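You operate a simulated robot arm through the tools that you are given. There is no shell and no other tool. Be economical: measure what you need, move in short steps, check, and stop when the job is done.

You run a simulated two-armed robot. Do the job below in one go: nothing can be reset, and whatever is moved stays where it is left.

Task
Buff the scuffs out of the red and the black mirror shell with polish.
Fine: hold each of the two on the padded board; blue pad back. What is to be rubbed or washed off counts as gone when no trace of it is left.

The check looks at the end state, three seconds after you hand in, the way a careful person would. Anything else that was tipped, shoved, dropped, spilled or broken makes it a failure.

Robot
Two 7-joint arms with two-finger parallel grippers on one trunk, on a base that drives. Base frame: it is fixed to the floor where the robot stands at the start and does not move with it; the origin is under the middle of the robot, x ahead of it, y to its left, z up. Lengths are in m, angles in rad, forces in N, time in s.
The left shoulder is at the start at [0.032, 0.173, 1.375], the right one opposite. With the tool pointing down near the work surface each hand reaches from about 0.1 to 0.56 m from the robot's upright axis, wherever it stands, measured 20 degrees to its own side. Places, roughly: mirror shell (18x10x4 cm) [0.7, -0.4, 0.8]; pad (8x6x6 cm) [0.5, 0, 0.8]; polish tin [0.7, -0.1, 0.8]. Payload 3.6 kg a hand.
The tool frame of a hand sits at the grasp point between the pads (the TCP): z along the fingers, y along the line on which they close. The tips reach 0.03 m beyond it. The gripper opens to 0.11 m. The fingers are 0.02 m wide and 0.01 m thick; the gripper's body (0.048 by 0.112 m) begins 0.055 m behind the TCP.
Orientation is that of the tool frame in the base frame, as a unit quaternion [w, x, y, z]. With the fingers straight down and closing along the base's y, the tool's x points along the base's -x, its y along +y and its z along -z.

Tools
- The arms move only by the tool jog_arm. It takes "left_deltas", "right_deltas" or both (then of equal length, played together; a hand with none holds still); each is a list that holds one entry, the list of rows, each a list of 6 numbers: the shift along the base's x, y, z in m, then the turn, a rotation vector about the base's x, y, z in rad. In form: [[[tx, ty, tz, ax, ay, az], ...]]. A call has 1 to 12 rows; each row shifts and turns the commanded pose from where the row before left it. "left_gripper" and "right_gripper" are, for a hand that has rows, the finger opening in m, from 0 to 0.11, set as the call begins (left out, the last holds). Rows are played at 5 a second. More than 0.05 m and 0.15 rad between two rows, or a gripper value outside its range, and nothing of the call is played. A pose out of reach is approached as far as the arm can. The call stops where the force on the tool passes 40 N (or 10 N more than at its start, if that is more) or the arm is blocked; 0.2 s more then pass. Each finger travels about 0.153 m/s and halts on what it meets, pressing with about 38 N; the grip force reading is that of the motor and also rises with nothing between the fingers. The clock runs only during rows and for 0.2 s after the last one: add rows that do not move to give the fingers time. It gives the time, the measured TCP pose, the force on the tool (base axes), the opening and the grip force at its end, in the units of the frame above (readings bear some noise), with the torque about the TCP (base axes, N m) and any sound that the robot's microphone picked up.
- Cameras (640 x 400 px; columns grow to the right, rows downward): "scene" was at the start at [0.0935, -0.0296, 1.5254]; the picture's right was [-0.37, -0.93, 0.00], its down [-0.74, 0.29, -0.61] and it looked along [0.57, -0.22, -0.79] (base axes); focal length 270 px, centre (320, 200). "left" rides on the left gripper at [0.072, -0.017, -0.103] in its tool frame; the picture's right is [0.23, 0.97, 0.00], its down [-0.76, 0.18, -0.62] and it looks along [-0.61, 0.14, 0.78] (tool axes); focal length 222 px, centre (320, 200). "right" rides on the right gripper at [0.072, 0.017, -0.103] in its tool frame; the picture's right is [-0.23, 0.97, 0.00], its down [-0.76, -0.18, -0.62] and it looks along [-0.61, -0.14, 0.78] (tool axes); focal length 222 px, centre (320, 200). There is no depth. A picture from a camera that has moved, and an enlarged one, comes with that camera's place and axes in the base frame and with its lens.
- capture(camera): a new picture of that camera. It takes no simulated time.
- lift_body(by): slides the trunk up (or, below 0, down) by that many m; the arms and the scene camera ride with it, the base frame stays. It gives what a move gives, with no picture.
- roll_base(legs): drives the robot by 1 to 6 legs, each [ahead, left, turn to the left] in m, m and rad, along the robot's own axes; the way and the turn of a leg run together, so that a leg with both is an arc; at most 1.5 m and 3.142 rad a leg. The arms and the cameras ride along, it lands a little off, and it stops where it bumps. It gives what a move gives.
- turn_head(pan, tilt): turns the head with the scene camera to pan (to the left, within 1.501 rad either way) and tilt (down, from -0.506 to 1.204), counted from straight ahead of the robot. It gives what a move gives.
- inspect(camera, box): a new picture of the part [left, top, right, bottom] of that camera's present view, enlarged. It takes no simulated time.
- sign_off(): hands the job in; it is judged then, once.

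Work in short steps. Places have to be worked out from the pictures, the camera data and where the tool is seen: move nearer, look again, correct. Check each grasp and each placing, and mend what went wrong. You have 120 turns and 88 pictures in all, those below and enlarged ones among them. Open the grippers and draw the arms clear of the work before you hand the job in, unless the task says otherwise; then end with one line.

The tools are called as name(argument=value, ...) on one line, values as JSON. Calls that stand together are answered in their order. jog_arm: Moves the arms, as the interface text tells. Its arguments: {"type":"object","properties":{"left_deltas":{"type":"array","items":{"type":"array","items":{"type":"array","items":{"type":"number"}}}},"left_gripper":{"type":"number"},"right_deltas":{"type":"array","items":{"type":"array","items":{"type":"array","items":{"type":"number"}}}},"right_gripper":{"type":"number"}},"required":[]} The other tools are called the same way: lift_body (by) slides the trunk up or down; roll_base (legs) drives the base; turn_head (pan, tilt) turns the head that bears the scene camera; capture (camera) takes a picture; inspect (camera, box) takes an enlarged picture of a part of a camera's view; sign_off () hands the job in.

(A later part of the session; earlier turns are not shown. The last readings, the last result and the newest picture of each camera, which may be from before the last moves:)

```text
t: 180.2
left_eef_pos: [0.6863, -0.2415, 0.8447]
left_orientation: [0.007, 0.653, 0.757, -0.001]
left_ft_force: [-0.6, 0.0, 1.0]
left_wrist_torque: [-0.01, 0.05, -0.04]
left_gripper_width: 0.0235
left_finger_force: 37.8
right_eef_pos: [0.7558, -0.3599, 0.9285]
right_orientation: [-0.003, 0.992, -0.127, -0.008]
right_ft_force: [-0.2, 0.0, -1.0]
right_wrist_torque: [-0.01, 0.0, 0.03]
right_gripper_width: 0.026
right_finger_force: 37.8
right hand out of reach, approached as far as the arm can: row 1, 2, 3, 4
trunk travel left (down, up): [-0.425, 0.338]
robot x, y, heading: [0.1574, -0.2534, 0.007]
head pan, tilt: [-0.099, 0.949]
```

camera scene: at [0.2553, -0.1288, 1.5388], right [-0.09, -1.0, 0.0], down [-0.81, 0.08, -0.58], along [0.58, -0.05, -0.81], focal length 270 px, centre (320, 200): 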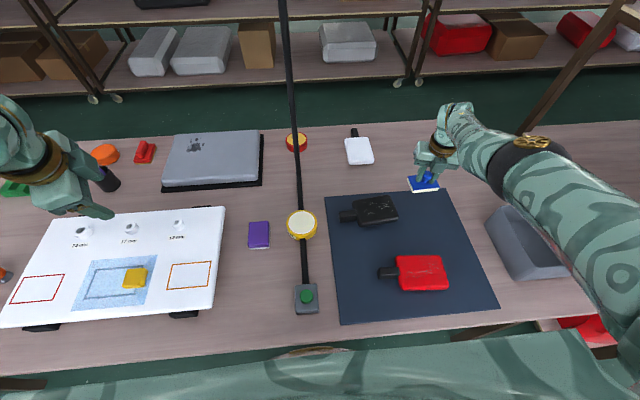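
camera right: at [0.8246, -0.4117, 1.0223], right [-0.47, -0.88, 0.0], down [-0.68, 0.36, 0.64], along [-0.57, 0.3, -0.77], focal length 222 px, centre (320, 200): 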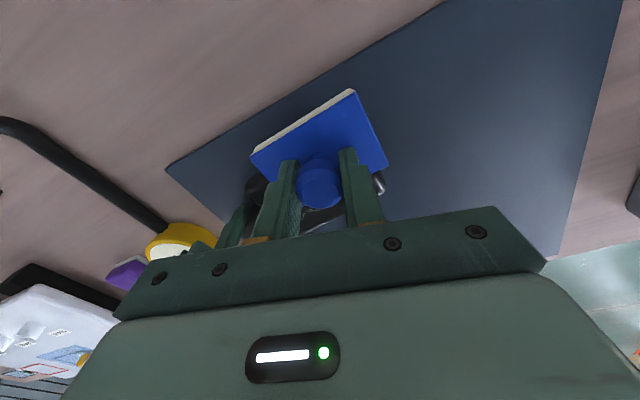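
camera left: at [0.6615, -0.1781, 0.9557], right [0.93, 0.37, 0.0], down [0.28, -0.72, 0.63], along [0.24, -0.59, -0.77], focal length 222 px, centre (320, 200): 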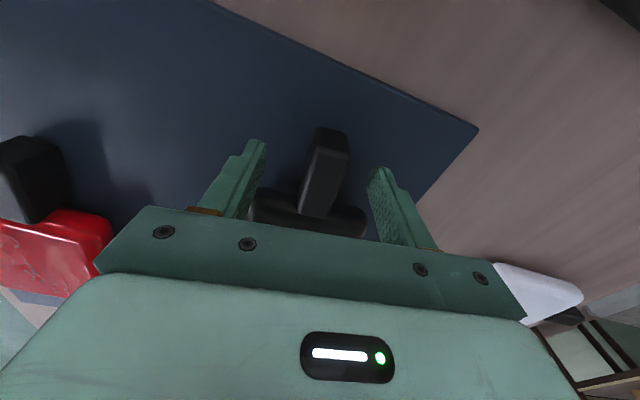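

The wrist needs a steeper forearm, i.e. higher trunk and nearer work. With the left grip I slide the black shell 6 cm toward me on the board, release, raise the trunk 0.1, lower the left hand again and re-grip.

jog_arm(left_deltas=[[[-0.015, 0, 0.001, 0, 0, 0], [-0.02, 0, 0, 0, 0, 0], [-0.02, 0, 0, 0, 0, 0], [-0.01, 0, 0, 0, 0, 0], [0, 0, 0, 0, 0, 0]]])

jog_arm(left_deltas=[[[0, 0, 0, 0, 0, 0], [0, 0, 0, 0, 0, 0], [0, 0, 0, 0, 0, 0]]], left_gripper=0.07)

lift_body(by=0.1)

jog_arm(left_deltas=[[[0, 0, -0.03, 0, 0, 0], [0, 0, -0.03, 0, 0, 0], [0, 0, -0.03, 0, 0, 0], [0, 0, -0.01, 0, 0, 0], [0, 0, 0, 0, 0, 0], [0, 0, 0, 0, 0, 0]]], right_deltas=[[[-0.015, 0, 0, 0, 0, 0], [-0.015, 0, 0, 0, 0, 0], [-0.015, 0, 0, 0, 0, 0], [-0.015, 0, 0, 0, 0, 0], [-0.015, 0, -0.01, 0, 0, 0], [0, 0, 0, 0, 0, 0]]])

jog_arm(left_deltas=[[[0, 0, 0, 0, 0, 0], [0, 0, 0, 0, 0, 0], [0, 0, 0, 0, 0, 0]]], left_gripper=0.0)

capture(camera="right")

```text
t: 181.4
left_eef_pos: [0.6247, -0.2428, 0.8456]
left_orientation: [0.005, 0.653, 0.757, -0.001]
left_ft_force: [0.6, 0.3, -0.7]
left_wrist_torque: [-0.07, 0.0, 0.03]
left_gripper_width: 0.0234
left_finger_force: 38.1
right_eef_pos: [0.7571, -0.3583, 0.9289]
right_orientation: [-0.004, 0.992, -0.128, -0.009]
right_ft_force: [-0.7, 0.3, -0.2]
right_wrist_torque: [-0.01, 0.0, 0.01]
right_gripper_width: 0.026
right_finger_force: 37.9
trunk travel left (down, up): [-0.425, 0.338]
robot x, y, heading: [0.1642, -0.2535, 0.013]
head pan, tilt: [-0.099, 0.949]
```

```text
t: 182.2
left_eef_pos: [0.6228, -0.2437, 0.8453]
left_orientation: [0.006, 0.653, 0.758, -0.001]
left_ft_force: [0.3, -0.3, 0.4]
left_wrist_torque: [-0.04, -0.04, 0.03]
left_gripper_width: 0.0698
left_finger_force: 0.0
right_eef_pos: [0.7564, -0.3595, 0.9285]
right_orientation: [-0.004, 0.992, -0.129, -0.008]
right_ft_force: [-0.3, -0.7, -0.2]
right_wrist_torque: [0.02, -0.02, 0.0]
right_gripper_width: 0.0259
right_finger_force: 38.0
trunk travel left (down, up): [-0.425, 0.338]
robot x, y, heading: [0.1592, -0.2528, 0.004]
head pan, tilt: [-0.099, 0.949]
```

```text
t: 183.5
left_eef_pos: [0.6231, -0.2425, 0.9474]
left_orientation: [0.007, 0.653, 0.757, -0.001]
left_ft_force: [-0.5, 0.0, 0.5]
left_wrist_torque: [-0.02, 0.01, 0.0]
left_gripper_width: 0.0697
left_finger_force: 0.1
right_eef_pos: [0.7544, -0.3587, 1.0446]
right_orientation: [-0.007, 0.992, -0.129, 0.006]
right_ft_force: [-1.3, -0.6, -0.7]
right_wrist_torque: [0.0, -0.03, 0.0]
right_gripper_width: 0.0257
right_finger_force: 38.0
trunk travel left (down, up): [-0.525, 0.238]
robot x, y, heading: [0.1618, -0.2527, 0.01]
head pan, tilt: [-0.099, 0.949]
```

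```text
t: 184.9
left_eef_pos: [0.6197, -0.2332, 0.8622]
left_orientation: [0.007, 0.653, 0.758, -0.001]
left_ft_force: [0.2, 0.7, 0.6]
left_wrist_torque: [0.03, 0.01, -0.01]
left_gripper_width: 0.07
left_finger_force: 0.1
left hand out of reach, approached as far as the arm can: row 3, 4
right_eef_pos: [0.7416, -0.3618, 1.033]
right_orientation: [-0.004, 0.991, -0.131, 0.004]
right_ft_force: [-0.4, 0.3, -0.9]
right_wrist_torque: [0.03, 0.01, 0.0]
right_gripper_width: 0.0258
right_finger_force: 37.8
right hand out of reach, approached as far as the arm can: row 1, 2, 3, 4, 5
trunk travel left (down, up): [-0.525, 0.238]
robot x, y, heading: [0.1601, -0.2557, 0.007]
head pan, tilt: [-0.099, 0.949]
```

```text
t: 185.7
left_eef_pos: [0.6195, -0.2328, 0.8637]
left_orientation: [0.007, 0.653, 0.757, -0.001]
left_ft_force: [0.2, -0.2, 1.5]
left_wrist_torque: [-0.14, -0.04, 0.03]
left_gripper_width: 0.0233
left_finger_force: 38.1
right_eef_pos: [0.7403, -0.3605, 1.0349]
right_orientation: [-0.005, 0.991, -0.131, 0.005]
right_ft_force: [-0.5, 0.1, -0.8]
right_wrist_torque: [0.02, -0.01, -0.03]
right_gripper_width: 0.0259
right_finger_force: 37.9
trunk travel left (down, up): [-0.525, 0.238]
robot x, y, heading: [0.1598, -0.2507, 0.007]
head pan, tilt: [-0.099, 0.949]
```

```text
10 pictures are left
camera right: at [0.8052, -0.3963, 1.1378], right [-0.47, -0.88, -0.01], down [-0.7, 0.36, 0.62], along [-0.54, 0.3, -0.79], focal length 222 px, centre (320, 200)
```

right: 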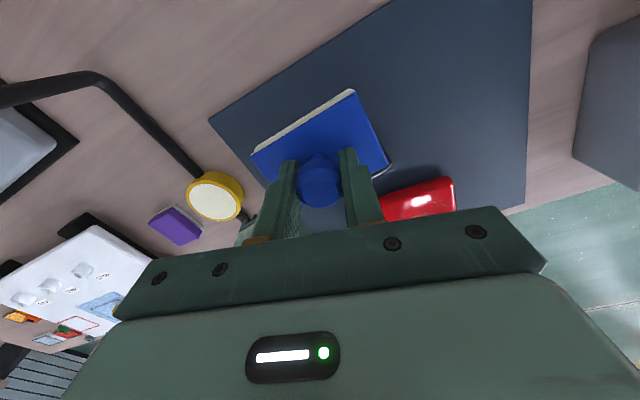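

The right command has wound far inside its feasible range (stuck near-straight). I re-sync it to the measured place; the straight right arm will serve as a steady presser, and I'll move the shell under the pad with the well-behaved left hand. So: release, raise left, back the base 6 cm, lower the trunk 0.1.

jog_arm(left_deltas=[[[0, 0, 0, 0, 0, 0], [0, 0, 0, 0, 0, 0], [0, 0, 0.03, 0, 0, 0], [0, 0, 0.03, 0, 0, 0], [0, 0, 0.03, 0, 0, 0], [0, 0, 0.03, 0, 0, 0], [0, 0, 0, 0, 0, 0], [0, 0, 0, 0, 0, 0], [0, 0, 0, 0, 0, 0], [0, 0, 0, 0, 0, 0]]], right_deltas=[[[0.05, 0, 0, 0, 0, 0], [0.05, 0, 0, 0, 0, 0], [0.05, 0, 0, 0, 0, 0], [0.05, 0, 0, 0, 0, 0], [0.05, 0, 0, 0, 0, 0], [0.05, 0, 0, 0, 0, 0], [0, 0, -0.04, 0, 0, 0], [0, 0, -0.04, 0, 0, 0], [0, 0, -0.03, 0, 0, 0], [0, 0, 0, 0, 0, 0]]], left_gripper=0.07)

roll_base(legs=[[-0.06, 0, 0]])

lift_body(by=-0.1)

capture(camera="scene")

```text
t: 187.9
left_eef_pos: [0.6244, -0.2174, 0.9801]
left_orientation: [0.003, 0.649, 0.761, 0.006]
left_ft_force: [0.5, -1.0, -0.1]
left_wrist_torque: [0.0, 0.0, 0.0]
left_gripper_width: 0.0697
left_finger_force: 0.0
right_eef_pos: [0.7206, -0.3552, 0.9648]
right_orientation: [-0.006, 0.992, -0.129, 0.005]
right_ft_force: [-0.1, 0.5, -0.4]
right_wrist_torque: [0.01, -0.03, 0.0]
right_gripper_width: 0.0256
right_finger_force: 38.0
right hand out of reach, approached as far as the arm can: row 1, 2, 3, 4, 5, 6, 7, 8, 9
trunk travel left (down, up): [-0.525, 0.238]
robot x, y, heading: [0.1639, -0.2522, 0.006]
head pan, tilt: [-0.099, 0.949]
```

```text
t: 188.9
left_eef_pos: [0.5636, -0.219, 0.981]
left_orientation: [0.003, 0.649, 0.761, 0.008]
left_ft_force: [0.3, -0.4, -0.2]
left_wrist_torque: [0.0, -0.03, 0.02]
left_gripper_width: 0.0699
left_finger_force: 0.1
right_eef_pos: [0.6592, -0.3556, 0.9663]
right_orientation: [-0.006, 0.992, -0.128, 0.006]
right_ft_force: [0.5, 0.5, -0.1]
right_wrist_torque: [-0.02, -0.06, 0.01]
right_gripper_width: 0.026
right_finger_force: 37.7
trunk travel left (down, up): [-0.525, 0.238]
robot x, y, heading: [0.1038, -0.2508, 0.012]
head pan, tilt: [-0.099, 0.949]
```

```text
t: 189.8
left_eef_pos: [0.5707, -0.1743, 0.8987]
left_orientation: [-0.018, 0.636, 0.771, 0.032]
left_ft_force: [-0.4, 0.1, -0.2]
left_wrist_torque: [0.0, -0.01, -0.03]
left_gripper_width: 0.0701
left_finger_force: 0.0
right_eef_pos: [0.6633, -0.3561, 0.8922]
right_orientation: [-0.004, 0.991, -0.131, -0.001]
right_ft_force: [-2.2, -0.4, 14.1]
right_wrist_torque: [-0.34, 0.32, 0.0]
right_gripper_width: 0.026
right_finger_force: 37.6
trunk travel left (down, up): [-0.456, 0.307]
robot x, y, heading: [0.1014, -0.2552, 0.01]
head pan, tilt: [-0.099, 0.949]
stopped: the force on the tool passed its limit at 87 N (the readings are from after the stop); the commanded pose is now the measured one
```

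```text
9 pictures are left
camera scene: at [0.2027, -0.2603, 1.4887], right [-0.09, -1.0, 0.0], down [-0.81, 0.07, -0.58], along [0.58, -0.05, -0.81], focal length 270 px, centre (320, 200)
```

scene: 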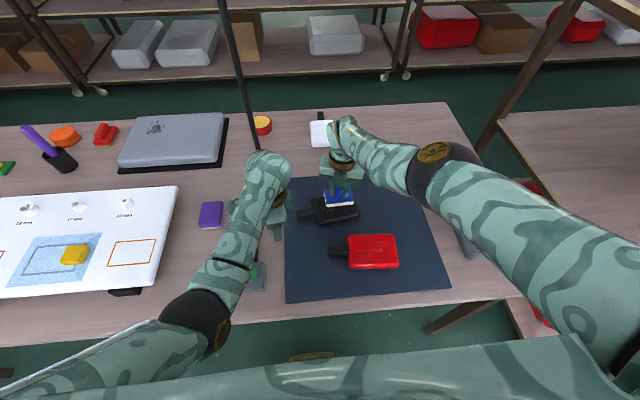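

Right pad now presses the shell at (0.663,-0.356) with 14 N and commands are synced. The left hand should be straighter at the stalk (≈(0.636,-0.250)); I bring it there and check.

jog_arm(left_deltas=[[[0.015, -0.02, 0.005, -0.036, 0, -0.07], [0.018, -0.028, 0, -0.036, 0, -0.07], [0.016, -0.028, 0, 0, 0, -0.07], [0.016, 0, 0, 0, 0, 0], [0, 0, 0, 0, 0, 0]]])

capture(camera="left")

```text
t: 191.0
left_eef_pos: [0.6329, -0.2504, 0.9076]
left_orientation: [0.008, 0.715, 0.7, 0.003]
left_ft_force: [0.0, 0.7, 0.3]
left_wrist_torque: [0.02, 0.01, 0.03]
left_gripper_width: 0.0701
left_finger_force: 0.1
left hand out of reach, approached as far as the arm can: row 4
right_eef_pos: [0.6634, -0.3557, 0.8918]
right_orientation: [-0.003, 0.991, -0.131, -0.002]
right_ft_force: [2.2, 1.1, 16.8]
right_wrist_torque: [-0.27, -0.07, 0.08]
right_gripper_width: 0.0259
right_finger_force: 38.2
trunk travel left (down, up): [-0.456, 0.307]
robot x, y, heading: [0.1035, -0.2536, 0.012]
head pan, tilt: [-0.099, 0.949]
```

```text
8 pictures are left
camera left: at [0.616, -0.1782, 1.0088], right [0.98, 0.21, 0.01], down [0.15, -0.76, 0.63], along [0.14, -0.62, -0.78], focal length 222 px, centre (320, 200)
```

left: 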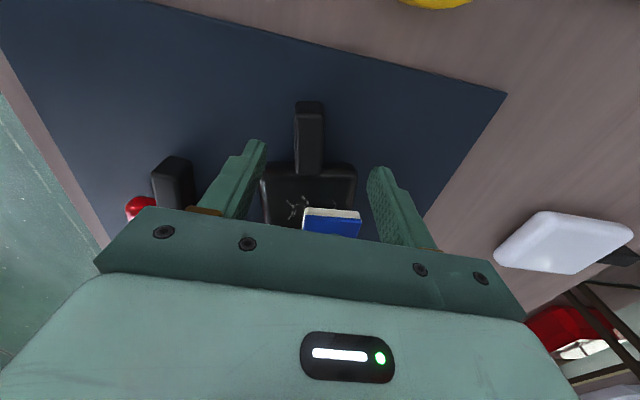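

Left is just short of reach for descending. I lift both a little, drive 0.1 to the right, and swing both hands back +0.1 in y.

jog_arm(right_deltas=[[[0, 0, 0.01, 0, 0, 0], [0, 0, 0.015, 0, 0, 0]]])

roll_base(legs=[[0, -0.09, -0.008]])

jog_arm(left_deltas=[[[0, 0.03, 0, 0, 0, 0], [0, 0.03, 0, 0, 0, 0], [0, 0.03, 0, 0, 0, 0], [0, 0, -0.02, 0, 0, 0], [0, 0, -0.02, 0, 0, 0], [0, 0, -0.015, 0, 0, 0]]], right_deltas=[[[0, 0.03, 0, 0, 0, 0], [0, 0.03, 0, 0, 0, 0], [0, 0.03, 0, 0, 0, 0], [0, 0, 0, 0, 0, 0], [0, 0, 0, 0, 0, 0], [0, 0, 0, 0, 0, 0]]])

capture(camera="left")

```text
t: 191.6
left_eef_pos: [0.6339, -0.2511, 0.9065]
left_orientation: [0.007, 0.714, 0.701, 0.003]
left_ft_force: [0.0, 0.3, -0.4]
left_wrist_torque: [-0.02, 0.02, -0.03]
left_gripper_width: 0.0701
left_finger_force: 0.0
right_eef_pos: [0.6706, -0.3546, 0.9095]
right_orientation: [-0.004, 0.991, -0.131, -0.004]
right_ft_force: [-0.4, -0.5, -0.7]
right_wrist_torque: [-0.02, -0.01, -0.01]
right_gripper_width: 0.0258
right_finger_force: 38.2
right hand out of reach, approached as far as the arm can: row 1, 2
trunk travel left (down, up): [-0.456, 0.307]
robot x, y, heading: [0.1005, -0.2521, 0.012]
head pan, tilt: [-0.099, 0.949]
```

```text
t: 192.7
left_eef_pos: [0.6352, -0.3476, 0.9062]
left_orientation: [0.007, 0.718, 0.696, 0.004]
left_ft_force: [-0.6, -0.2, -0.2]
left_wrist_torque: [0.01, 0.0, 0.0]
left_gripper_width: 0.0701
left_finger_force: 0.2
right_eef_pos: [0.6713, -0.4507, 0.9115]
right_orientation: [-0.004, 0.991, -0.135, -0.003]
right_ft_force: [0.0, -0.9, -1.0]
right_wrist_torque: [-0.01, -0.01, 0.02]
right_gripper_width: 0.0256
right_finger_force: 37.9
trunk travel left (down, up): [-0.456, 0.307]
robot x, y, heading: [0.1003, -0.3428, 0.003]
head pan, tilt: [-0.099, 0.949]
```

```text
t: 193.5
left_eef_pos: [0.634, -0.2702, 0.9075]
left_orientation: [0.006, 0.72, 0.694, 0.001]
left_ft_force: [-0.6, 0.0, -1.8]
left_wrist_torque: [0.03, -0.06, -0.05]
left_gripper_width: 0.0701
left_finger_force: 0.1
right_eef_pos: [0.6559, -0.3754, 0.9214]
right_orientation: [0.0, 0.99, -0.14, 0.001]
right_ft_force: [0.8, -0.6, 0.1]
right_wrist_torque: [0.03, 0.07, -0.08]
right_gripper_width: 0.0258
right_finger_force: 38.5
right hand out of reach, approached as far as the arm can: row 1, 2, 3
trunk travel left (down, up): [-0.456, 0.307]
robot x, y, heading: [0.0998, -0.3444, 0.001]
head pan, tilt: [-0.099, 0.949]
stopped in row 3 (left hand): the force on the tool passed its limit at 52 N (the readings are from after the stop); the commanded pose is now the measured one
```

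```text
7 pictures are left
camera left: at [0.6189, -0.1984, 1.009], right [0.98, 0.19, 0.01], down [0.14, -0.76, 0.63], along [0.13, -0.62, -0.78], focal length 222 px, centre (320, 200)
```

left: 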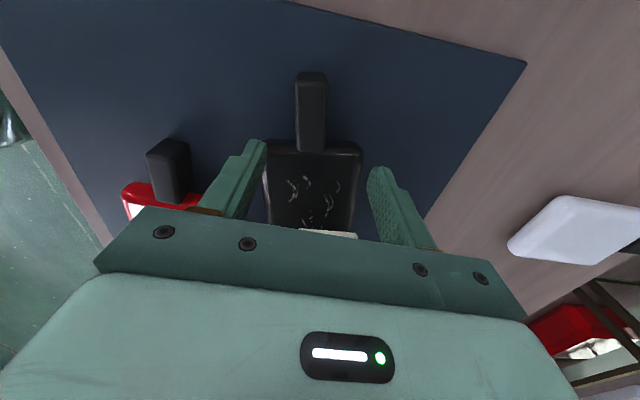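

The grippers brushed each other because the right lagged; nothing else moved. Stalk centre now ≈(0.623,-0.248). I move the left hand there, descend and grip.

jog_arm(left_deltas=[[[-0.005, 0.012, 0, 0, 0, 0.02], [-0.006, 0.01, 0, 0, 0, 0.02], [0, 0, -0.02, 0, 0, 0], [0, 0, -0.02, 0, 0, 0], [0, 0, -0.015, 0, 0, 0], [0, 0, -0.006, 0, 0, 0], [0, 0, 0, 0, 0, 0]]])

jog_arm(left_deltas=[[[0, 0, 0, 0, 0, 0], [0, 0, 0, 0, 0, 0], [0, 0, 0, 0, 0, 0]]], left_gripper=0.0)

jog_arm(right_deltas=[[[0, 0.01, -0.01, 0, 0, 0], [0, 0.01, -0.01, 0, 0, 0], [0, 0, -0.005, 0, 0, 0], [0, 0, -0.003, 0, 0, 0], [0, 0, 0, 0, 0, 0]]])

```text
t: 195.1
left_eef_pos: [0.623, -0.2495, 0.8455]
left_orientation: [0.005, 0.707, 0.708, 0.002]
left_ft_force: [-0.1, -0.4, -0.8]
left_wrist_torque: [0.03, 0.01, -0.01]
left_gripper_width: 0.0698
left_finger_force: 0.0
right_eef_pos: [0.6558, -0.3773, 0.9209]
right_orientation: [0.0, 0.99, -0.14, 0.001]
right_ft_force: [-1.0, 0.3, -1.1]
right_wrist_torque: [0.03, 0.01, -0.02]
right_gripper_width: 0.026
right_finger_force: 38.2
trunk travel left (down, up): [-0.456, 0.307]
robot x, y, heading: [0.1043, -0.3442, 0.001]
head pan, tilt: [-0.099, 0.949]
```

```text
t: 195.9
left_eef_pos: [0.6234, -0.25, 0.8459]
left_orientation: [0.007, 0.706, 0.708, 0.002]
left_ft_force: [-0.9, 0.3, 2.2]
left_wrist_torque: [-0.23, 0.05, -0.11]
left_gripper_width: 0.0237
left_finger_force: 37.8
right_eef_pos: [0.6549, -0.3774, 0.9216]
right_orientation: [0.0, 0.99, -0.14, 0.0]
right_ft_force: [0.1, 0.1, -0.6]
right_wrist_torque: [0.0, 0.01, 0.01]
right_gripper_width: 0.0259
right_finger_force: 37.6
trunk travel left (down, up): [-0.456, 0.307]
robot x, y, heading: [0.1073, -0.3427, -0.0]
head pan, tilt: [-0.099, 0.949]
```

```text
t: 197.1
left_eef_pos: [0.623, -0.2506, 0.8463]
left_orientation: [0.007, 0.706, 0.708, 0.002]
left_ft_force: [-0.2, 0.0, 0.3]
left_wrist_torque: [-0.17, 0.03, -0.09]
left_gripper_width: 0.0234
left_finger_force: 37.6
right_eef_pos: [0.6376, -0.3588, 0.9043]
right_orientation: [0.001, 0.99, -0.14, 0.002]
right_ft_force: [0.1, -0.8, -1.0]
right_wrist_torque: [-0.02, 0.01, 0.02]
right_gripper_width: 0.026
right_finger_force: 38.4
right hand out of reach, approached as far as the arm can: row 1, 2, 3
trunk travel left (down, up): [-0.456, 0.307]
robot x, y, heading: [0.0996, -0.339, -0.003]
head pan, tilt: [-0.099, 0.949]
```

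Firm grip with the left and the pad right over the body, no tilt. I lower the pad to contact.

jog_arm(right_deltas=[[[0, 0, -0.005, 0, 0, 0], [0, 0, -0.004, 0, 0, 0], [0, 0, -0.002, 0, 0, 0], [0, 0, -0.001, 0, 0, 0]]])

jog_arm(left_deltas=[[[-0.012, 0, 0, 0, 0, 0], [-0.012, 0, 0, 0, 0, 0], [0.012, 0, 0, 0, 0, 0], [0.012, 0, 0, 0, 0, 0]]])

```text
t: 198.1
left_eef_pos: [0.6234, -0.2499, 0.8462]
left_orientation: [0.005, 0.706, 0.708, 0.001]
left_ft_force: [0.1, -0.2, -0.8]
left_wrist_torque: [0.07, 0.23, 0.08]
left_gripper_width: 0.0233
left_finger_force: 38.2
right_eef_pos: [0.6346, -0.3582, 0.8949]
right_orientation: [0.001, 0.99, -0.14, 0.002]
right_ft_force: [0.8, -0.2, 3.5]
right_wrist_torque: [-0.23, -0.16, 0.0]
right_gripper_width: 0.0259
right_finger_force: 38.1
right hand out of reach, approached as far as the arm can: row 2
trunk travel left (down, up): [-0.456, 0.307]
robot x, y, heading: [0.1019, -0.3457, -0.003]
head pan, tilt: [-0.099, 0.949]
```

```text
t: 199.1
left_eef_pos: [0.6246, -0.2511, 0.8461]
left_orientation: [0.006, 0.707, 0.707, 0.002]
left_ft_force: [-1.6, 0.4, -3.0]
left_wrist_torque: [0.61, 0.16, -0.25]
left_gripper_width: 0.0237
left_finger_force: 37.8
right_eef_pos: [0.6344, -0.3586, 0.8936]
right_orientation: [0.0, 0.99, -0.14, 0.002]
right_ft_force: [2.0, 0.5, 2.8]
right_wrist_torque: [-0.18, -0.22, 0.1]
right_gripper_width: 0.0259
right_finger_force: 37.9
trunk travel left (down, up): [-0.456, 0.307]
robot x, y, heading: [0.103, -0.3425, -0.0]
head pan, tilt: [-0.099, 0.949]
```

Works very well: light steady contact while the left hand slides the shell beneath the pad. I add a little pressure and run several stroke passes, at three y offsets.

jog_arm(left_deltas=[[[-0.011, 0, 0, 0, 0, 0], [-0.011, 0, 0, 0, 0, 0], [0.011, 0, 0, 0, 0, 0], [0.011, 0, 0, 0, 0, 0], [0.011, 0, 0, 0, 0, 0], [0.011, 0, 0, 0, 0, 0], [-0.011, 0, 0, 0, 0, 0], [-0.011, 0, 0, 0, 0, 0], [-0.011, 0, 0, 0, 0, 0], [-0.011, 0, 0, 0, 0, 0], [0.011, 0, 0, 0, 0, 0], [0.011, 0, 0, 0, 0, 0]]], right_deltas=[[[0, 0, -0.001, 0, 0, 0], [0, 0, -0.0005, 0, 0, 0], [0, 0, 0, 0, 0, 0], [0, 0, 0, 0, 0, 0], [0, 0, 0, 0, 0, 0], [0, 0, 0, 0, 0, 0], [0, 0, 0, 0, 0, 0], [0, 0, 0, 0, 0, 0], [0, 0, 0, 0, 0, 0], [0, 0, 0, 0, 0, 0], [0, 0, 0, 0, 0, 0], [0, 0, 0, 0, 0, 0]]])

jog_arm(left_deltas=[[[0, 0.01, 0, 0, 0, 0], [-0.011, 0.01, 0, 0, 0, 0], [-0.011, 0, 0, 0, 0, 0], [0.011, 0, 0, 0, 0, 0], [0.011, 0, 0, 0, 0, 0], [0.011, 0, 0, 0, 0, 0], [0.011, 0, 0, 0, 0, 0], [-0.011, 0, 0, 0, 0, 0], [-0.011, 0, 0, 0, 0, 0], [-0.011, 0, 0, 0, 0, 0], [0.011, 0, 0, 0, 0, 0], [0, -0.01, 0, 0, 0, 0]]])

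jog_arm(left_deltas=[[[0, -0.01, 0, 0, 0, 0], [-0.011, -0.006, 0, 0, 0, 0], [-0.011, -0.005, 0, 0, 0, 0], [0.011, 0, 0, 0, 0, 0], [0.011, 0, 0, 0, 0, 0], [0.011, 0, 0, 0, 0, 0], [0.011, 0, 0, 0, 0, 0], [-0.011, 0, 0, 0, 0, 0], [-0.011, 0, 0, 0, 0, 0], [-0.011, 0, 0, 0, 0, 0], [-0.011, 0, 0, 0, 0, 0], [0.011, 0.005, 0, 0, 0, 0]]])

capture(camera="right")

```text
t: 201.7
left_eef_pos: [0.6183, -0.2431, 0.8487]
left_orientation: [0.005, 0.707, 0.707, 0.001]
left_ft_force: [-5.2, -0.9, -3.0]
left_wrist_torque: [0.34, 0.43, -0.66]
left_gripper_width: 0.0235
left_finger_force: 37.9
left hand out of reach, approached as far as the arm can: row 6
right_eef_pos: [0.6336, -0.3579, 0.8924]
right_orientation: [-0.001, 0.99, -0.14, 0.002]
right_ft_force: [3.4, -0.5, 7.9]
right_wrist_torque: [0.05, -0.41, -0.04]
right_gripper_width: 0.026
right_finger_force: 38.4
trunk travel left (down, up): [-0.456, 0.307]
robot x, y, heading: [0.1029, -0.3429, -0.002]
head pan, tilt: [-0.099, 0.949]
```

```text
t: 204.3
left_eef_pos: [0.6188, -0.2344, 0.849]
left_orientation: [0.006, 0.706, 0.708, 0.001]
left_ft_force: [-1.4, 6.9, 1.2]
left_wrist_torque: [-0.37, 0.35, 0.1]
left_gripper_width: 0.0236
left_finger_force: 37.7
right_eef_pos: [0.6329, -0.359, 0.8933]
right_orientation: [-0.001, 0.99, -0.141, 0.002]
right_ft_force: [0.2, -4.1, 6.4]
right_wrist_torque: [0.08, -0.18, -0.1]
right_gripper_width: 0.0259
right_finger_force: 37.8
trunk travel left (down, up): [-0.456, 0.307]
robot x, y, heading: [0.1004, -0.3413, -0.005]
head pan, tilt: [-0.099, 0.949]
```

```text
t: 206.9
left_eef_pos: [0.6078, -0.2517, 0.8491]
left_orientation: [0.006, 0.707, 0.707, 0.001]
left_ft_force: [-3.9, -2.8, -1.2]
left_wrist_torque: [-0.12, 0.4, -0.39]
left_gripper_width: 0.0236
left_finger_force: 38.1
right_eef_pos: [0.6338, -0.3585, 0.8919]
right_orientation: [0.0, 0.99, -0.141, 0.003]
right_ft_force: [2.9, 1.6, 5.3]
right_wrist_torque: [0.25, -0.26, -0.05]
right_gripper_width: 0.0259
right_finger_force: 37.7
trunk travel left (down, up): [-0.456, 0.307]
robot x, y, heading: [0.1, -0.3426, 0.002]
head pan, tilt: [-0.099, 0.949]
```

```text
6 pictures are left
camera right: at [0.6984, -0.3944, 0.9962], right [-0.49, -0.87, 0.0], down [-0.68, 0.38, 0.62], along [-0.54, 0.31, -0.78], focal length 222 px, centre (320, 200)
```

right: 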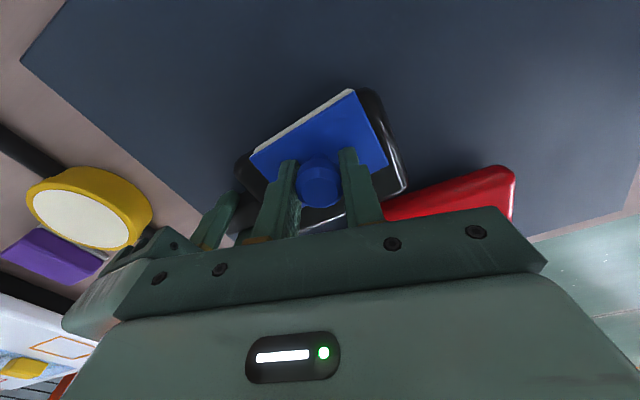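

Forces are steady at 5–8 N. I run another set of passes with slightly wider y range to cover everything.

jog_arm(left_deltas=[[[0.011, 0.012, 0, 0, 0, 0], [0, 0.014, 0, 0, 0, 0], [0, 0.013, 0, 0, 0, 0], [0.012, 0, 0, 0, 0, 0], [0.008, 0, 0, 0, 0, 0], [-0.014, 0, 0, 0, 0, 0], [-0.014, 0, 0, 0, 0, 0], [-0.014, 0, 0, 0, 0, 0], [0.014, -0.006, 0, 0, 0, 0], [0.014, 0, 0, 0, 0, 0], [0.014, 0, 0, 0, 0, 0], [-0.014, -0.006, 0, 0, 0, 0]]])

jog_arm(left_deltas=[[[-0.014, -0.004, 0, 0, 0, 0], [-0.014, 0, 0, 0, 0, 0], [0.014, -0.004, 0, 0, 0, 0], [0.014, 0, 0, 0, 0, 0], [0.014, 0, 0, 0, 0, 0], [-0.014, -0.004, 0, 0, 0, 0], [-0.014, 0, 0, 0, 0, 0], [-0.014, 0, 0, 0, 0, 0], [0.014, -0.005, 0, 0, 0, 0], [0.014, 0, 0, 0, 0, 0], [0.014, 0, 0, 0, 0, 0], [-0.014, -0.004, 0, 0, 0, 0]]])

jog_arm(left_deltas=[[[-0.014, -0.004, 0, 0, 0, 0], [-0.014, 0, 0, 0, 0, 0], [0.014, -0.004, 0, 0, 0, 0], [0.014, 0, 0, 0, 0, 0], [0.014, 0, 0, 0, 0, 0], [-0.014, -0.004, 0, 0, 0, 0], [-0.014, 0, 0, 0, 0, 0], [-0.014, 0, 0, 0, 0, 0], [0.014, -0.003, 0, 0, 0, 0], [0.014, 0, 0, 0, 0, 0], [0.014, 0, 0, 0, 0, 0], [-0.014, 0.01, 0, 0, 0, 0]]])

jog_arm(right_deltas=[[[0, 0, 0.01, 0, 0, 0], [0, 0, 0.02, 0, 0, 0], [0.0, -0.03, 0.03, 0, 0, 0], [0, -0.04, 0.02, 0, 0, 0], [0, -0.04, 0, 0, 0, 0], [0, -0.03, 0, 0, 0, 0]]])

inspect(camera="scene", box=[270, 160, 430, 300])

```text
t: 209.5
left_eef_pos: [0.6265, -0.2239, 0.8497]
left_orientation: [0.007, 0.706, 0.708, 0.003]
left_ft_force: [3.2, 2.0, -0.3]
left_wrist_torque: [-0.15, 0.31, 0.3]
left_gripper_width: 0.0234
left_finger_force: 37.7
right_eef_pos: [0.633, -0.3569, 0.8936]
right_orientation: [-0.001, 0.99, -0.14, 0.001]
right_ft_force: [-3.4, -0.6, 7.1]
right_wrist_torque: [0.29, -0.01, 0.11]
right_gripper_width: 0.0263
right_finger_force: 37.6
trunk travel left (down, up): [-0.456, 0.307]
robot x, y, heading: [0.1015, -0.3424, -0.001]
head pan, tilt: [-0.099, 0.949]
```

```text
t: 212.1
left_eef_pos: [0.6252, -0.2433, 0.8496]
left_orientation: [0.006, 0.707, 0.708, 0.001]
left_ft_force: [3.1, 3.0, -1.9]
left_wrist_torque: [0.24, 0.43, 0.29]
left_gripper_width: 0.0237
left_finger_force: 37.7
right_eef_pos: [0.6326, -0.3571, 0.8916]
right_orientation: [0.0, 0.99, -0.142, 0.001]
right_ft_force: [-4.4, -0.2, 9.5]
right_wrist_torque: [-0.09, -0.06, -0.02]
right_gripper_width: 0.0257
right_finger_force: 37.9
trunk travel left (down, up): [-0.456, 0.307]
robot x, y, heading: [0.1023, -0.3444, -0.0]
head pan, tilt: [-0.099, 0.949]
```

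```text
t: 214.7
left_eef_pos: [0.6264, -0.2497, 0.8516]
left_orientation: [0.007, 0.706, 0.708, 0.002]
left_ft_force: [3.0, -3.6, -4.8]
left_wrist_torque: [-0.31, 0.46, 0.09]
left_gripper_width: 0.0236
left_finger_force: 38.2
right_eef_pos: [0.6319, -0.3574, 0.8934]
right_orientation: [-0.002, 0.99, -0.14, 0.001]
right_ft_force: [-5.3, 3.5, 13.9]
right_wrist_torque: [0.67, -0.08, 0.27]
right_gripper_width: 0.0258
right_finger_force: 38.0
trunk travel left (down, up): [-0.456, 0.307]
robot x, y, heading: [0.1018, -0.3442, -0.0]
head pan, tilt: [-0.099, 0.949]
```

```text
t: 216.1
left_eef_pos: [0.6259, -0.2509, 0.851]
left_orientation: [0.007, 0.706, 0.708, 0.001]
left_ft_force: [1.6, 0.3, 8.5]
left_wrist_torque: [-1.09, 0.0, 0.23]
left_gripper_width: 0.0236
left_finger_force: 38.2
right_eef_pos: [0.6327, -0.4987, 0.9694]
right_orientation: [0.001, 0.99, -0.141, 0.001]
right_ft_force: [0.4, -0.2, -0.5]
right_wrist_torque: [-0.01, 0.02, -0.01]
right_gripper_width: 0.0259
right_finger_force: 38.2
trunk travel left (down, up): [-0.456, 0.307]
robot x, y, heading: [0.101, -0.3481, 0.004]
head pan, tilt: [-0.099, 0.949]
```

```text
2.86 times, centred on (350, 230) of scene
camera zoom: at [0.2041, -0.3524, 1.4892], right [-0.1, -0.99, 0.0], down [-0.81, 0.08, -0.58], along [0.58, -0.06, -0.81], focal length 773 px, centre (234, 114)
```

zoom: 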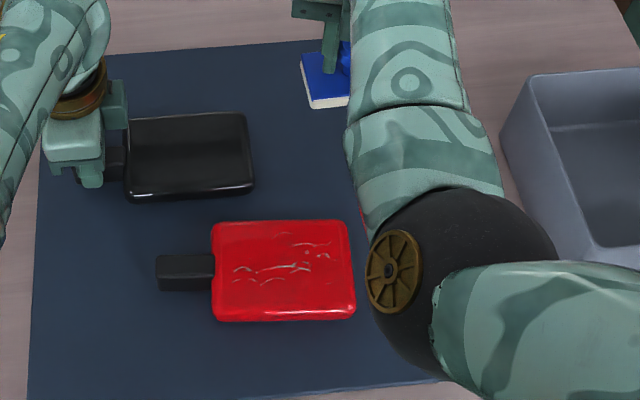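

The black shell is spotless. Now the red: it lies offset by about (−0.118,−0.085) from the black, so I release, raise, and drive by that offset to reuse the same arm postures.

jog_arm(left_deltas=[[[0, 0, 0, 0, 0, 0], [0, 0, 0, 0, 0, 0], [0, 0, 0, 0, 0, 0], [0, 0, 0.02, 0, 0, 0], [0, 0, 0.03, 0, 0, 0], [0, 0, 0.03, 0, 0, 0]]], left_gripper=0.07)

roll_base(legs=[[-0.118, -0.085, 0]])

jog_arm(left_deltas=[[[0, 0, 0, 0, 0, -0.05], [0, 0, 0, 0, 0, -0.05], [0, 0, 0, 0, 0, 0]]])

capture(camera="left")

```text
t: 217.5
left_eef_pos: [0.6263, -0.2495, 0.9304]
left_orientation: [0.005, 0.706, 0.708, 0.001]
left_ft_force: [-0.3, 0.3, -0.3]
left_wrist_torque: [0.0, 0.01, 0.01]
left_gripper_width: 0.0699
left_finger_force: 0.0
right_eef_pos: [0.6346, -0.497, 0.9715]
right_orientation: [-0.001, 0.99, -0.141, 0.002]
right_ft_force: [-0.3, 0.3, -1.5]
right_wrist_torque: [-0.01, 0.0, 0.02]
right_gripper_width: 0.0261
right_finger_force: 38.0
trunk travel left (down, up): [-0.456, 0.307]
robot x, y, heading: [0.1018, -0.3416, -0.002]
head pan, tilt: [-0.099, 0.949]
```

```text
t: 218.8
left_eef_pos: [0.5076, -0.3363, 0.931]
left_orientation: [0.006, 0.707, 0.707, 0.003]
left_ft_force: [-0.3, 0.9, 0.3]
left_wrist_torque: [0.03, -0.02, -0.01]
left_gripper_width: 0.0701
left_finger_force: 0.0
right_eef_pos: [0.5146, -0.5832, 0.9703]
right_orientation: [-0.001, 0.99, -0.142, 0.001]
right_ft_force: [-0.4, 0.2, -1.4]
right_wrist_torque: [0.01, 0.01, -0.02]
right_gripper_width: 0.026
right_finger_force: 38.2
trunk travel left (down, up): [-0.456, 0.307]
robot x, y, heading: [-0.0191, -0.4282, -0.003]
head pan, tilt: [-0.099, 0.949]
```

```text
t: 219.6
left_eef_pos: [0.5078, -0.3354, 0.931]
left_orientation: [0.006, 0.741, 0.671, 0.001]
left_ft_force: [0.1, 0.1, -0.2]
left_wrist_torque: [0.0, 0.03, 0.01]
left_gripper_width: 0.0699
left_finger_force: 0.0
right_eef_pos: [0.5165, -0.5832, 0.9684]
right_orientation: [0.001, 0.99, -0.141, 0.001]
right_ft_force: [1.2, 0.0, -1.7]
right_wrist_torque: [0.0, -0.01, 0.0]
right_gripper_width: 0.0261
right_finger_force: 37.9
trunk travel left (down, up): [-0.456, 0.307]
robot x, y, heading: [-0.0186, -0.4292, 0.001]
head pan, tilt: [-0.099, 0.949]
```

```text
4 pictures are left
camera left: at [0.4973, -0.2614, 1.0333], right [0.99, 0.13, 0.01], down [0.09, -0.77, 0.63], along [0.09, -0.62, -0.78], focal length 222 px, centre (320, 200)
```

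left: 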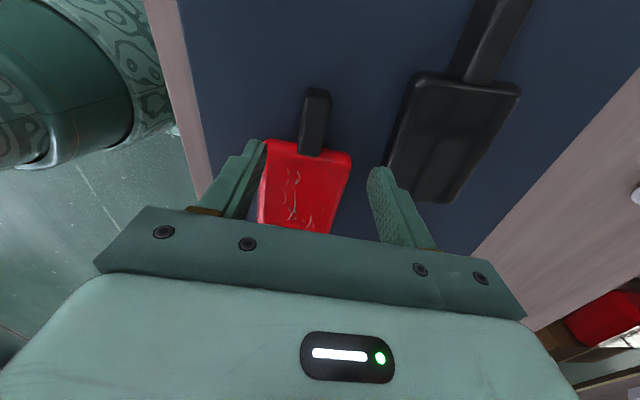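

Red stalk centre ≈(0.504,-0.33), axis nearly along y. I align, descend, grip, and bring the pad over the red body just above contact.

jog_arm(left_deltas=[[[-0.003, 0.007, 0, 0, 0, 0.08], [0, 0, -0.03, 0, 0, 0], [0, 0, -0.03, 0, 0, 0], [0, 0, -0.018, 0, 0, 0], [0, 0, -0.006, 0, 0, 0], [0, 0, 0, 0, 0, 0]]])

jog_arm(left_deltas=[[[0, 0, 0, 0, 0, 0], [0, 0, 0, 0, 0, 0], [0, 0, 0, 0, 0, 0]]], left_gripper=0.0)

jog_arm(right_deltas=[[[0, 0.03, 0, 0, 0, 0], [0, 0.03, 0, 0, 0, 0], [0, 0.03, 0, 0, 0, 0], [0, 0.03, -0.01, 0, 0, 0], [0, 0.025, -0.015, 0, 0, 0], [0, 0, -0.02, 0, 0, 0], [0, 0, -0.015, 0, 0, 0], [0, 0, 0, 0, 0, 0]]])

```text
t: 221.0
left_eef_pos: [0.5057, -0.3274, 0.8465]
left_orientation: [0.006, 0.714, 0.701, 0.003]
left_ft_force: [0.4, 0.7, -0.7]
left_wrist_torque: [-0.02, 0.0, 0.01]
left_gripper_width: 0.0702
left_finger_force: 0.0
right_eef_pos: [0.5152, -0.5822, 0.9693]
right_orientation: [0.001, 0.99, -0.142, 0.001]
right_ft_force: [0.4, -0.4, -0.8]
right_wrist_torque: [-0.01, -0.03, 0.01]
right_gripper_width: 0.026
right_finger_force: 38.3
trunk travel left (down, up): [-0.456, 0.307]
robot x, y, heading: [-0.0184, -0.427, 0.0]
head pan, tilt: [-0.099, 0.949]
```

```text
t: 221.8
left_eef_pos: [0.5061, -0.3294, 0.8475]
left_orientation: [0.007, 0.713, 0.701, 0.003]
left_ft_force: [0.0, 0.7, 2.4]
left_wrist_torque: [0.1, 0.02, 0.03]
left_gripper_width: 0.0231
left_finger_force: 38.6
right_eef_pos: [0.5152, -0.5826, 0.9708]
right_orientation: [0.001, 0.99, -0.142, 0.002]
right_ft_force: [0.2, 0.0, -1.1]
right_wrist_torque: [0.0, 0.03, -0.01]
right_gripper_width: 0.0257
right_finger_force: 37.8
trunk travel left (down, up): [-0.456, 0.307]
robot x, y, heading: [-0.0146, -0.4304, 0.001]
head pan, tilt: [-0.099, 0.949]
```

```text
t: 223.6
left_eef_pos: [0.5062, -0.3289, 0.8462]
left_orientation: [0.005, 0.713, 0.701, 0.002]
left_ft_force: [1.3, 1.0, 2.5]
left_wrist_torque: [0.01, 0.07, 0.06]
left_gripper_width: 0.0236
left_finger_force: 38.2
right_eef_pos: [0.5139, -0.4361, 0.9103]
right_orientation: [0.001, 0.99, -0.141, 0.002]
right_ft_force: [0.1, 0.6, -0.6]
right_wrist_torque: [0.01, 0.01, 0.01]
right_gripper_width: 0.0261
right_finger_force: 38.2
trunk travel left (down, up): [-0.456, 0.307]
robot x, y, heading: [-0.0151, -0.4262, -0.004]
head pan, tilt: [-0.099, 0.949]
```

Everything repeats exactly. Lower to contact and make the first strokes.

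jog_arm(right_deltas=[[[0, 0, -0.008, 0, 0, 0], [0, 0, -0.005, 0, 0, 0], [0, 0, -0.003, 0, 0, 0], [0, 0, -0.0015, 0, 0, 0], [0, 0, 0, 0, 0, 0]]])

jog_arm(left_deltas=[[[-0.011, 0, 0, 0, 0, 0], [-0.011, 0, 0, 0, 0, 0], [0.011, 0, 0, 0, 0, 0], [0.011, 0, 0, 0, 0, 0]]])

```text
t: 224.8
left_eef_pos: [0.5058, -0.328, 0.848]
left_orientation: [0.006, 0.713, 0.701, 0.002]
left_ft_force: [0.2, 1.6, 1.9]
left_wrist_torque: [0.09, 0.04, -0.03]
left_gripper_width: 0.0235
left_finger_force: 38.1
right_eef_pos: [0.5125, -0.4359, 0.8945]
right_orientation: [0.001, 0.99, -0.142, 0.001]
right_ft_force: [0.0, -0.9, -0.3]
right_wrist_torque: [-0.01, 0.04, -0.01]
right_gripper_width: 0.0258
right_finger_force: 37.9
trunk travel left (down, up): [-0.456, 0.307]
robot x, y, heading: [-0.0168, -0.4325, 0.002]
head pan, tilt: [-0.099, 0.949]
```

```text
t: 225.8
left_eef_pos: [0.5047, -0.3299, 0.8477]
left_orientation: [0.007, 0.714, 0.7, 0.002]
left_ft_force: [-0.6, -0.8, 6.7]
left_wrist_torque: [0.04, 0.16, -0.07]
left_gripper_width: 0.0233
left_finger_force: 38.1
right_eef_pos: [0.5118, -0.4372, 0.8944]
right_orientation: [0.001, 0.99, -0.142, 0.002]
right_ft_force: [0.2, -0.3, -1.7]
right_wrist_torque: [-0.03, 0.01, -0.02]
right_gripper_width: 0.0258
right_finger_force: 38.1
trunk travel left (down, up): [-0.456, 0.307]
robot x, y, heading: [-0.0163, -0.4239, -0.005]
head pan, tilt: [-0.099, 0.949]
```

No contact yet; go down in half-millimetre to millimetre steps.

jog_arm(right_deltas=[[[0, 0, -0.001, 0, 0, 0], [0, 0, -0.001, 0, 0, 0], [0, 0, -0.0007, 0, 0, 0], [0, 0, 0, 0, 0, 0]]])

```text
t: 226.8
left_eef_pos: [0.5043, -0.3292, 0.8471]
left_orientation: [0.007, 0.714, 0.7, 0.002]
left_ft_force: [-2.0, -2.2, 9.9]
left_wrist_torque: [-0.19, 0.17, -0.05]
left_gripper_width: 0.0235
left_finger_force: 38.2
right_eef_pos: [0.5116, -0.4384, 0.8928]
right_orientation: [-0.001, 0.99, -0.142, 0.002]
right_ft_force: [0.4, -0.5, -0.1]
right_wrist_torque: [0.0, 0.0, -0.03]
right_gripper_width: 0.0255
right_finger_force: 37.9
right hand out of reach, approached as far as the arm can: row 1
trunk travel left (down, up): [-0.456, 0.307]
robot x, y, heading: [-0.0184, -0.4268, 0.002]
head pan, tilt: [-0.099, 0.949]
```

jog_arm(right_deltas=[[[0, 0, -0.001, 0, 0, 0], [0, 0, -0.0008, 0, 0, 0], [0, 0, -0.0007, 0, 0, 0], [0, 0, 0, 0, 0, 0]]])

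```text
t: 227.8
left_eef_pos: [0.5044, -0.3296, 0.8475]
left_orientation: [0.006, 0.714, 0.7, 0.002]
left_ft_force: [3.4, -3.8, 4.6]
left_wrist_torque: [0.21, 0.53, 0.13]
left_gripper_width: 0.0236
left_finger_force: 37.7
right_eef_pos: [0.5115, -0.4379, 0.8935]
right_orientation: [0.001, 0.99, -0.141, 0.003]
right_ft_force: [1.2, 0.7, 12.3]
right_wrist_torque: [-0.29, -0.42, 0.04]
right_gripper_width: 0.026
right_finger_force: 38.4
trunk travel left (down, up): [-0.456, 0.307]
robot x, y, heading: [-0.0204, -0.427, -0.004]
head pan, tilt: [-0.099, 0.949]
```

12 N of contact. I run the full stroke pattern with the left hand.

jog_arm(left_deltas=[[[-0.011, 0, 0, 0, 0, 0], [-0.011, 0, 0, 0, 0, 0], [0.011, 0, 0, 0, 0, 0], [0.011, 0, 0, 0, 0, 0], [0.011, 0, 0, 0, 0, 0], [0.011, 0, 0, 0, 0, 0], [-0.011, 0, 0, 0, 0, 0], [-0.011, 0, 0, 0, 0, 0], [-0.011, 0, 0, 0, 0, 0], [-0.011, 0, 0, 0, 0, 0], [0.011, 0, 0, 0, 0, 0], [0.011, 0, 0, 0, 0, 0]]])

jog_arm(left_deltas=[[[0, 0.01, 0, 0, 0, 0], [0, 0.01, 0, 0, 0, 0], [0, 0.01, 0, 0, 0, 0], [0.012, 0, 0, 0, 0, 0], [0.01, 0, 0, 0, 0, 0], [-0.014, 0, 0, 0, 0, 0], [-0.014, 0, 0, 0, 0, 0], [-0.014, 0, 0, 0, 0, 0], [0.014, -0.006, 0, 0, 0, 0], [0.014, 0, 0, 0, 0, 0], [0.014, 0, 0, 0, 0, 0], [-0.014, -0.006, 0, 0, 0, 0]]])

jog_arm(left_deltas=[[[-0.014, -0.004, 0, 0, 0, 0], [-0.014, 0, 0, 0, 0, 0], [0.014, -0.004, 0, 0, 0, 0], [0.014, 0, 0, 0, 0, 0], [0.014, 0, 0, 0, 0, 0], [-0.014, -0.004, 0, 0, 0, 0], [-0.014, 0, 0, 0, 0, 0], [-0.014, 0, 0, 0, 0, 0], [0.014, -0.005, 0, 0, 0, 0], [0.014, 0, 0, 0, 0, 0], [0.014, 0, 0, 0, 0, 0], [-0.014, -0.004, 0, 0, 0, 0]]])

jog_arm(left_deltas=[[[-0.014, -0.004, 0, 0, 0, 0], [-0.014, 0, 0, 0, 0, 0], [0.014, -0.004, 0, 0, 0, 0], [0.014, 0, 0, 0, 0, 0], [0.014, 0, 0, 0, 0, 0], [-0.014, -0.004, 0, 0, 0, 0], [-0.014, 0, 0, 0, 0, 0], [-0.014, 0, 0, 0, 0, 0], [0.014, -0.003, 0, 0, 0, 0], [0.014, 0, 0, 0, 0, 0], [0.014, 0, 0, 0, 0, 0], [-0.014, 0.01, 0, 0, 0, 0]]])

jog_arm(left_deltas=[[[-0.011, 0.005, 0, 0, 0, 0], [-0.011, 0.005, 0, 0, 0, 0], [0.011, 0.005, 0, 0, 0, 0], [0.011, 0.005, 0, 0, 0, 0], [0.011, 0, 0, 0, 0, 0], [0.011, 0, 0, 0, 0, 0], [-0.011, 0.005, 0, 0, 0, 0], [-0.011, 0.005, 0, 0, 0, 0], [-0.011, 0, 0, 0, 0, 0], [0.011, -0.01, 0, 0, 0, 0], [0.011, -0.01, 0, 0, 0, 0], [0, 0, 0, 0, 0, 0]]])

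jog_arm(right_deltas=[[[0, 0, 0.01, 0, 0, 0], [0, 0, 0.02, 0, 0, 0], [0.0, -0.03, 0.03, 0, 0, 0], [0, -0.04, 0.02, 0, 0, 0], [0, -0.04, 0, 0, 0, 0], [0, -0.03, 0, 0, 0, 0]]])

inspect(camera="scene", box=[270, 140, 430, 270])

```text
t: 230.4
left_eef_pos: [0.5009, -0.3227, 0.8484]
left_orientation: [0.004, 0.714, 0.7, 0.002]
left_ft_force: [0.4, 3.7, -3.7]
left_wrist_torque: [0.1, 0.17, 0.57]
left_gripper_width: 0.0253
left_finger_force: 38.3
left hand out of reach, approached as far as the arm can: row 6
right_eef_pos: [0.5099, -0.4387, 0.891]
right_orientation: [0.003, 0.99, -0.141, 0.003]
right_ft_force: [0.5, -3.6, 19.9]
right_wrist_torque: [-0.06, -0.35, -0.37]
right_gripper_width: 0.0263
right_finger_force: 38.3
trunk travel left (down, up): [-0.456, 0.307]
robot x, y, heading: [-0.0183, -0.4327, -0.004]
head pan, tilt: [-0.099, 0.949]
```

```text
t: 233.0
left_eef_pos: [0.5099, -0.3064, 0.85]
left_orientation: [0.006, 0.713, 0.702, 0.003]
left_ft_force: [6.6, 11.0, 0.2]
left_wrist_torque: [0.17, 0.45, 0.98]
left_gripper_width: 0.0235
left_finger_force: 38.3
right_eef_pos: [0.5103, -0.4376, 0.8923]
right_orientation: [0.001, 0.99, -0.142, 0.002]
right_ft_force: [-4.8, -5.2, 18.3]
right_wrist_torque: [-0.17, -0.32, -0.11]
right_gripper_width: 0.0257
right_finger_force: 37.7
trunk travel left (down, up): [-0.456, 0.307]
robot x, y, heading: [-0.015, -0.426, -0.002]
head pan, tilt: [-0.099, 0.949]
```

```text
t: 235.6
left_eef_pos: [0.5084, -0.3262, 0.8486]
left_orientation: [0.008, 0.712, 0.702, 0.002]
left_ft_force: [8.2, 7.8, 3.9]
left_wrist_torque: [-0.61, 0.43, 0.97]
left_gripper_width: 0.0246
left_finger_force: 38.2
right_eef_pos: [0.5092, -0.436, 0.8914]
right_orientation: [0.001, 0.99, -0.142, 0.001]
right_ft_force: [-7.7, -2.3, 15.7]
right_wrist_torque: [-0.09, -0.13, -0.04]
right_gripper_width: 0.0258
right_finger_force: 37.9
trunk travel left (down, up): [-0.456, 0.307]
robot x, y, heading: [-0.0144, -0.4317, -0.001]
head pan, tilt: [-0.099, 0.949]
```

```text
t: 237.2
left_eef_pos: [0.5187, -0.3418, 0.8491]
left_orientation: [0.01, 0.715, 0.699, 0.009]
left_ft_force: [-5.0, 2.2, 13.6]
left_wrist_torque: [-0.29, 0.84, -0.21]
left_gripper_width: 0.0234
left_finger_force: 37.3
left hand out of reach, approached as far as the arm can: row 6, 7
right_eef_pos: [0.5081, -0.4355, 0.8922]
right_orientation: [0.001, 0.99, -0.141, 0.002]
right_ft_force: [-3.9, -0.2, 8.5]
right_wrist_torque: [-0.15, -0.11, -0.06]
right_gripper_width: 0.0258
right_finger_force: 38.0
trunk travel left (down, up): [-0.456, 0.307]
robot x, y, heading: [-0.019, -0.4269, -0.005]
head pan, tilt: [-0.099, 0.949]
stopped in row 7 (left hand): the force on the tool passed its limit at 47 N (the readings are from after the stop); the commanded pose is now the measured one
```

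```text
t: 237.6
left_eef_pos: [0.5185, -0.3414, 0.8487]
left_orientation: [0.015, 0.714, 0.7, 0.011]
left_ft_force: [-8.3, 0.2, 20.5]
left_wrist_torque: [0.94, 0.92, 0.16]
left_gripper_width: 0.0233
left_finger_force: 38.1
left hand out of reach, approached as far as the arm can: row 1, 2
right_eef_pos: [0.5097, -0.4364, 0.8922]
right_orientation: [0.0, 0.99, -0.141, 0.002]
right_ft_force: [-1.5, -2.1, 9.3]
right_wrist_torque: [-0.26, -0.16, -0.06]
right_gripper_width: 0.026
right_finger_force: 37.6
trunk travel left (down, up): [-0.456, 0.307]
robot x, y, heading: [-0.0216, -0.4244, -0.002]
head pan, tilt: [-0.099, 0.949]
stopped in row 2 (left hand): the force on the tool passed its limit at 45 N (the readings are from after the stop); the commanded pose is now the measured one
```

```text
t: 239.0
left_eef_pos: [0.5224, -0.3406, 0.8484]
left_orientation: [0.017, 0.714, 0.7, 0.012]
left_ft_force: [9.4, 1.0, 30.2]
left_wrist_torque: [0.12, -0.07, -0.03]
left_gripper_width: 0.0233
left_finger_force: 37.9
right_eef_pos: [0.5709, -0.5537, 0.9463]
right_orientation: [0.001, 0.99, -0.139, 0.001]
right_ft_force: [-0.3, 0.0, -0.8]
right_wrist_torque: [0.02, 0.01, 0.02]
right_gripper_width: 0.026
right_finger_force: 37.7
right hand out of reach, approached as far as the arm can: row 2, 3, 4, 5, 6
trunk travel left (down, up): [-0.456, 0.307]
robot x, y, heading: [-0.0155, -0.4288, -0.003]
head pan, tilt: [-0.099, 0.949]
```

```text
3.08 times, centred on (350, 205) of scene
camera zoom: at [0.0844, -0.4369, 1.4893], right [-0.1, -0.99, 0.0], down [-0.81, 0.08, -0.58], along [0.58, -0.06, -0.81], focal length 832 px, centre (228, 185)
```

zoom: 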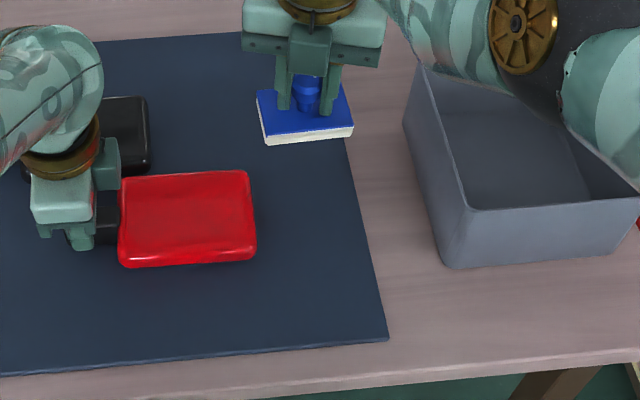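

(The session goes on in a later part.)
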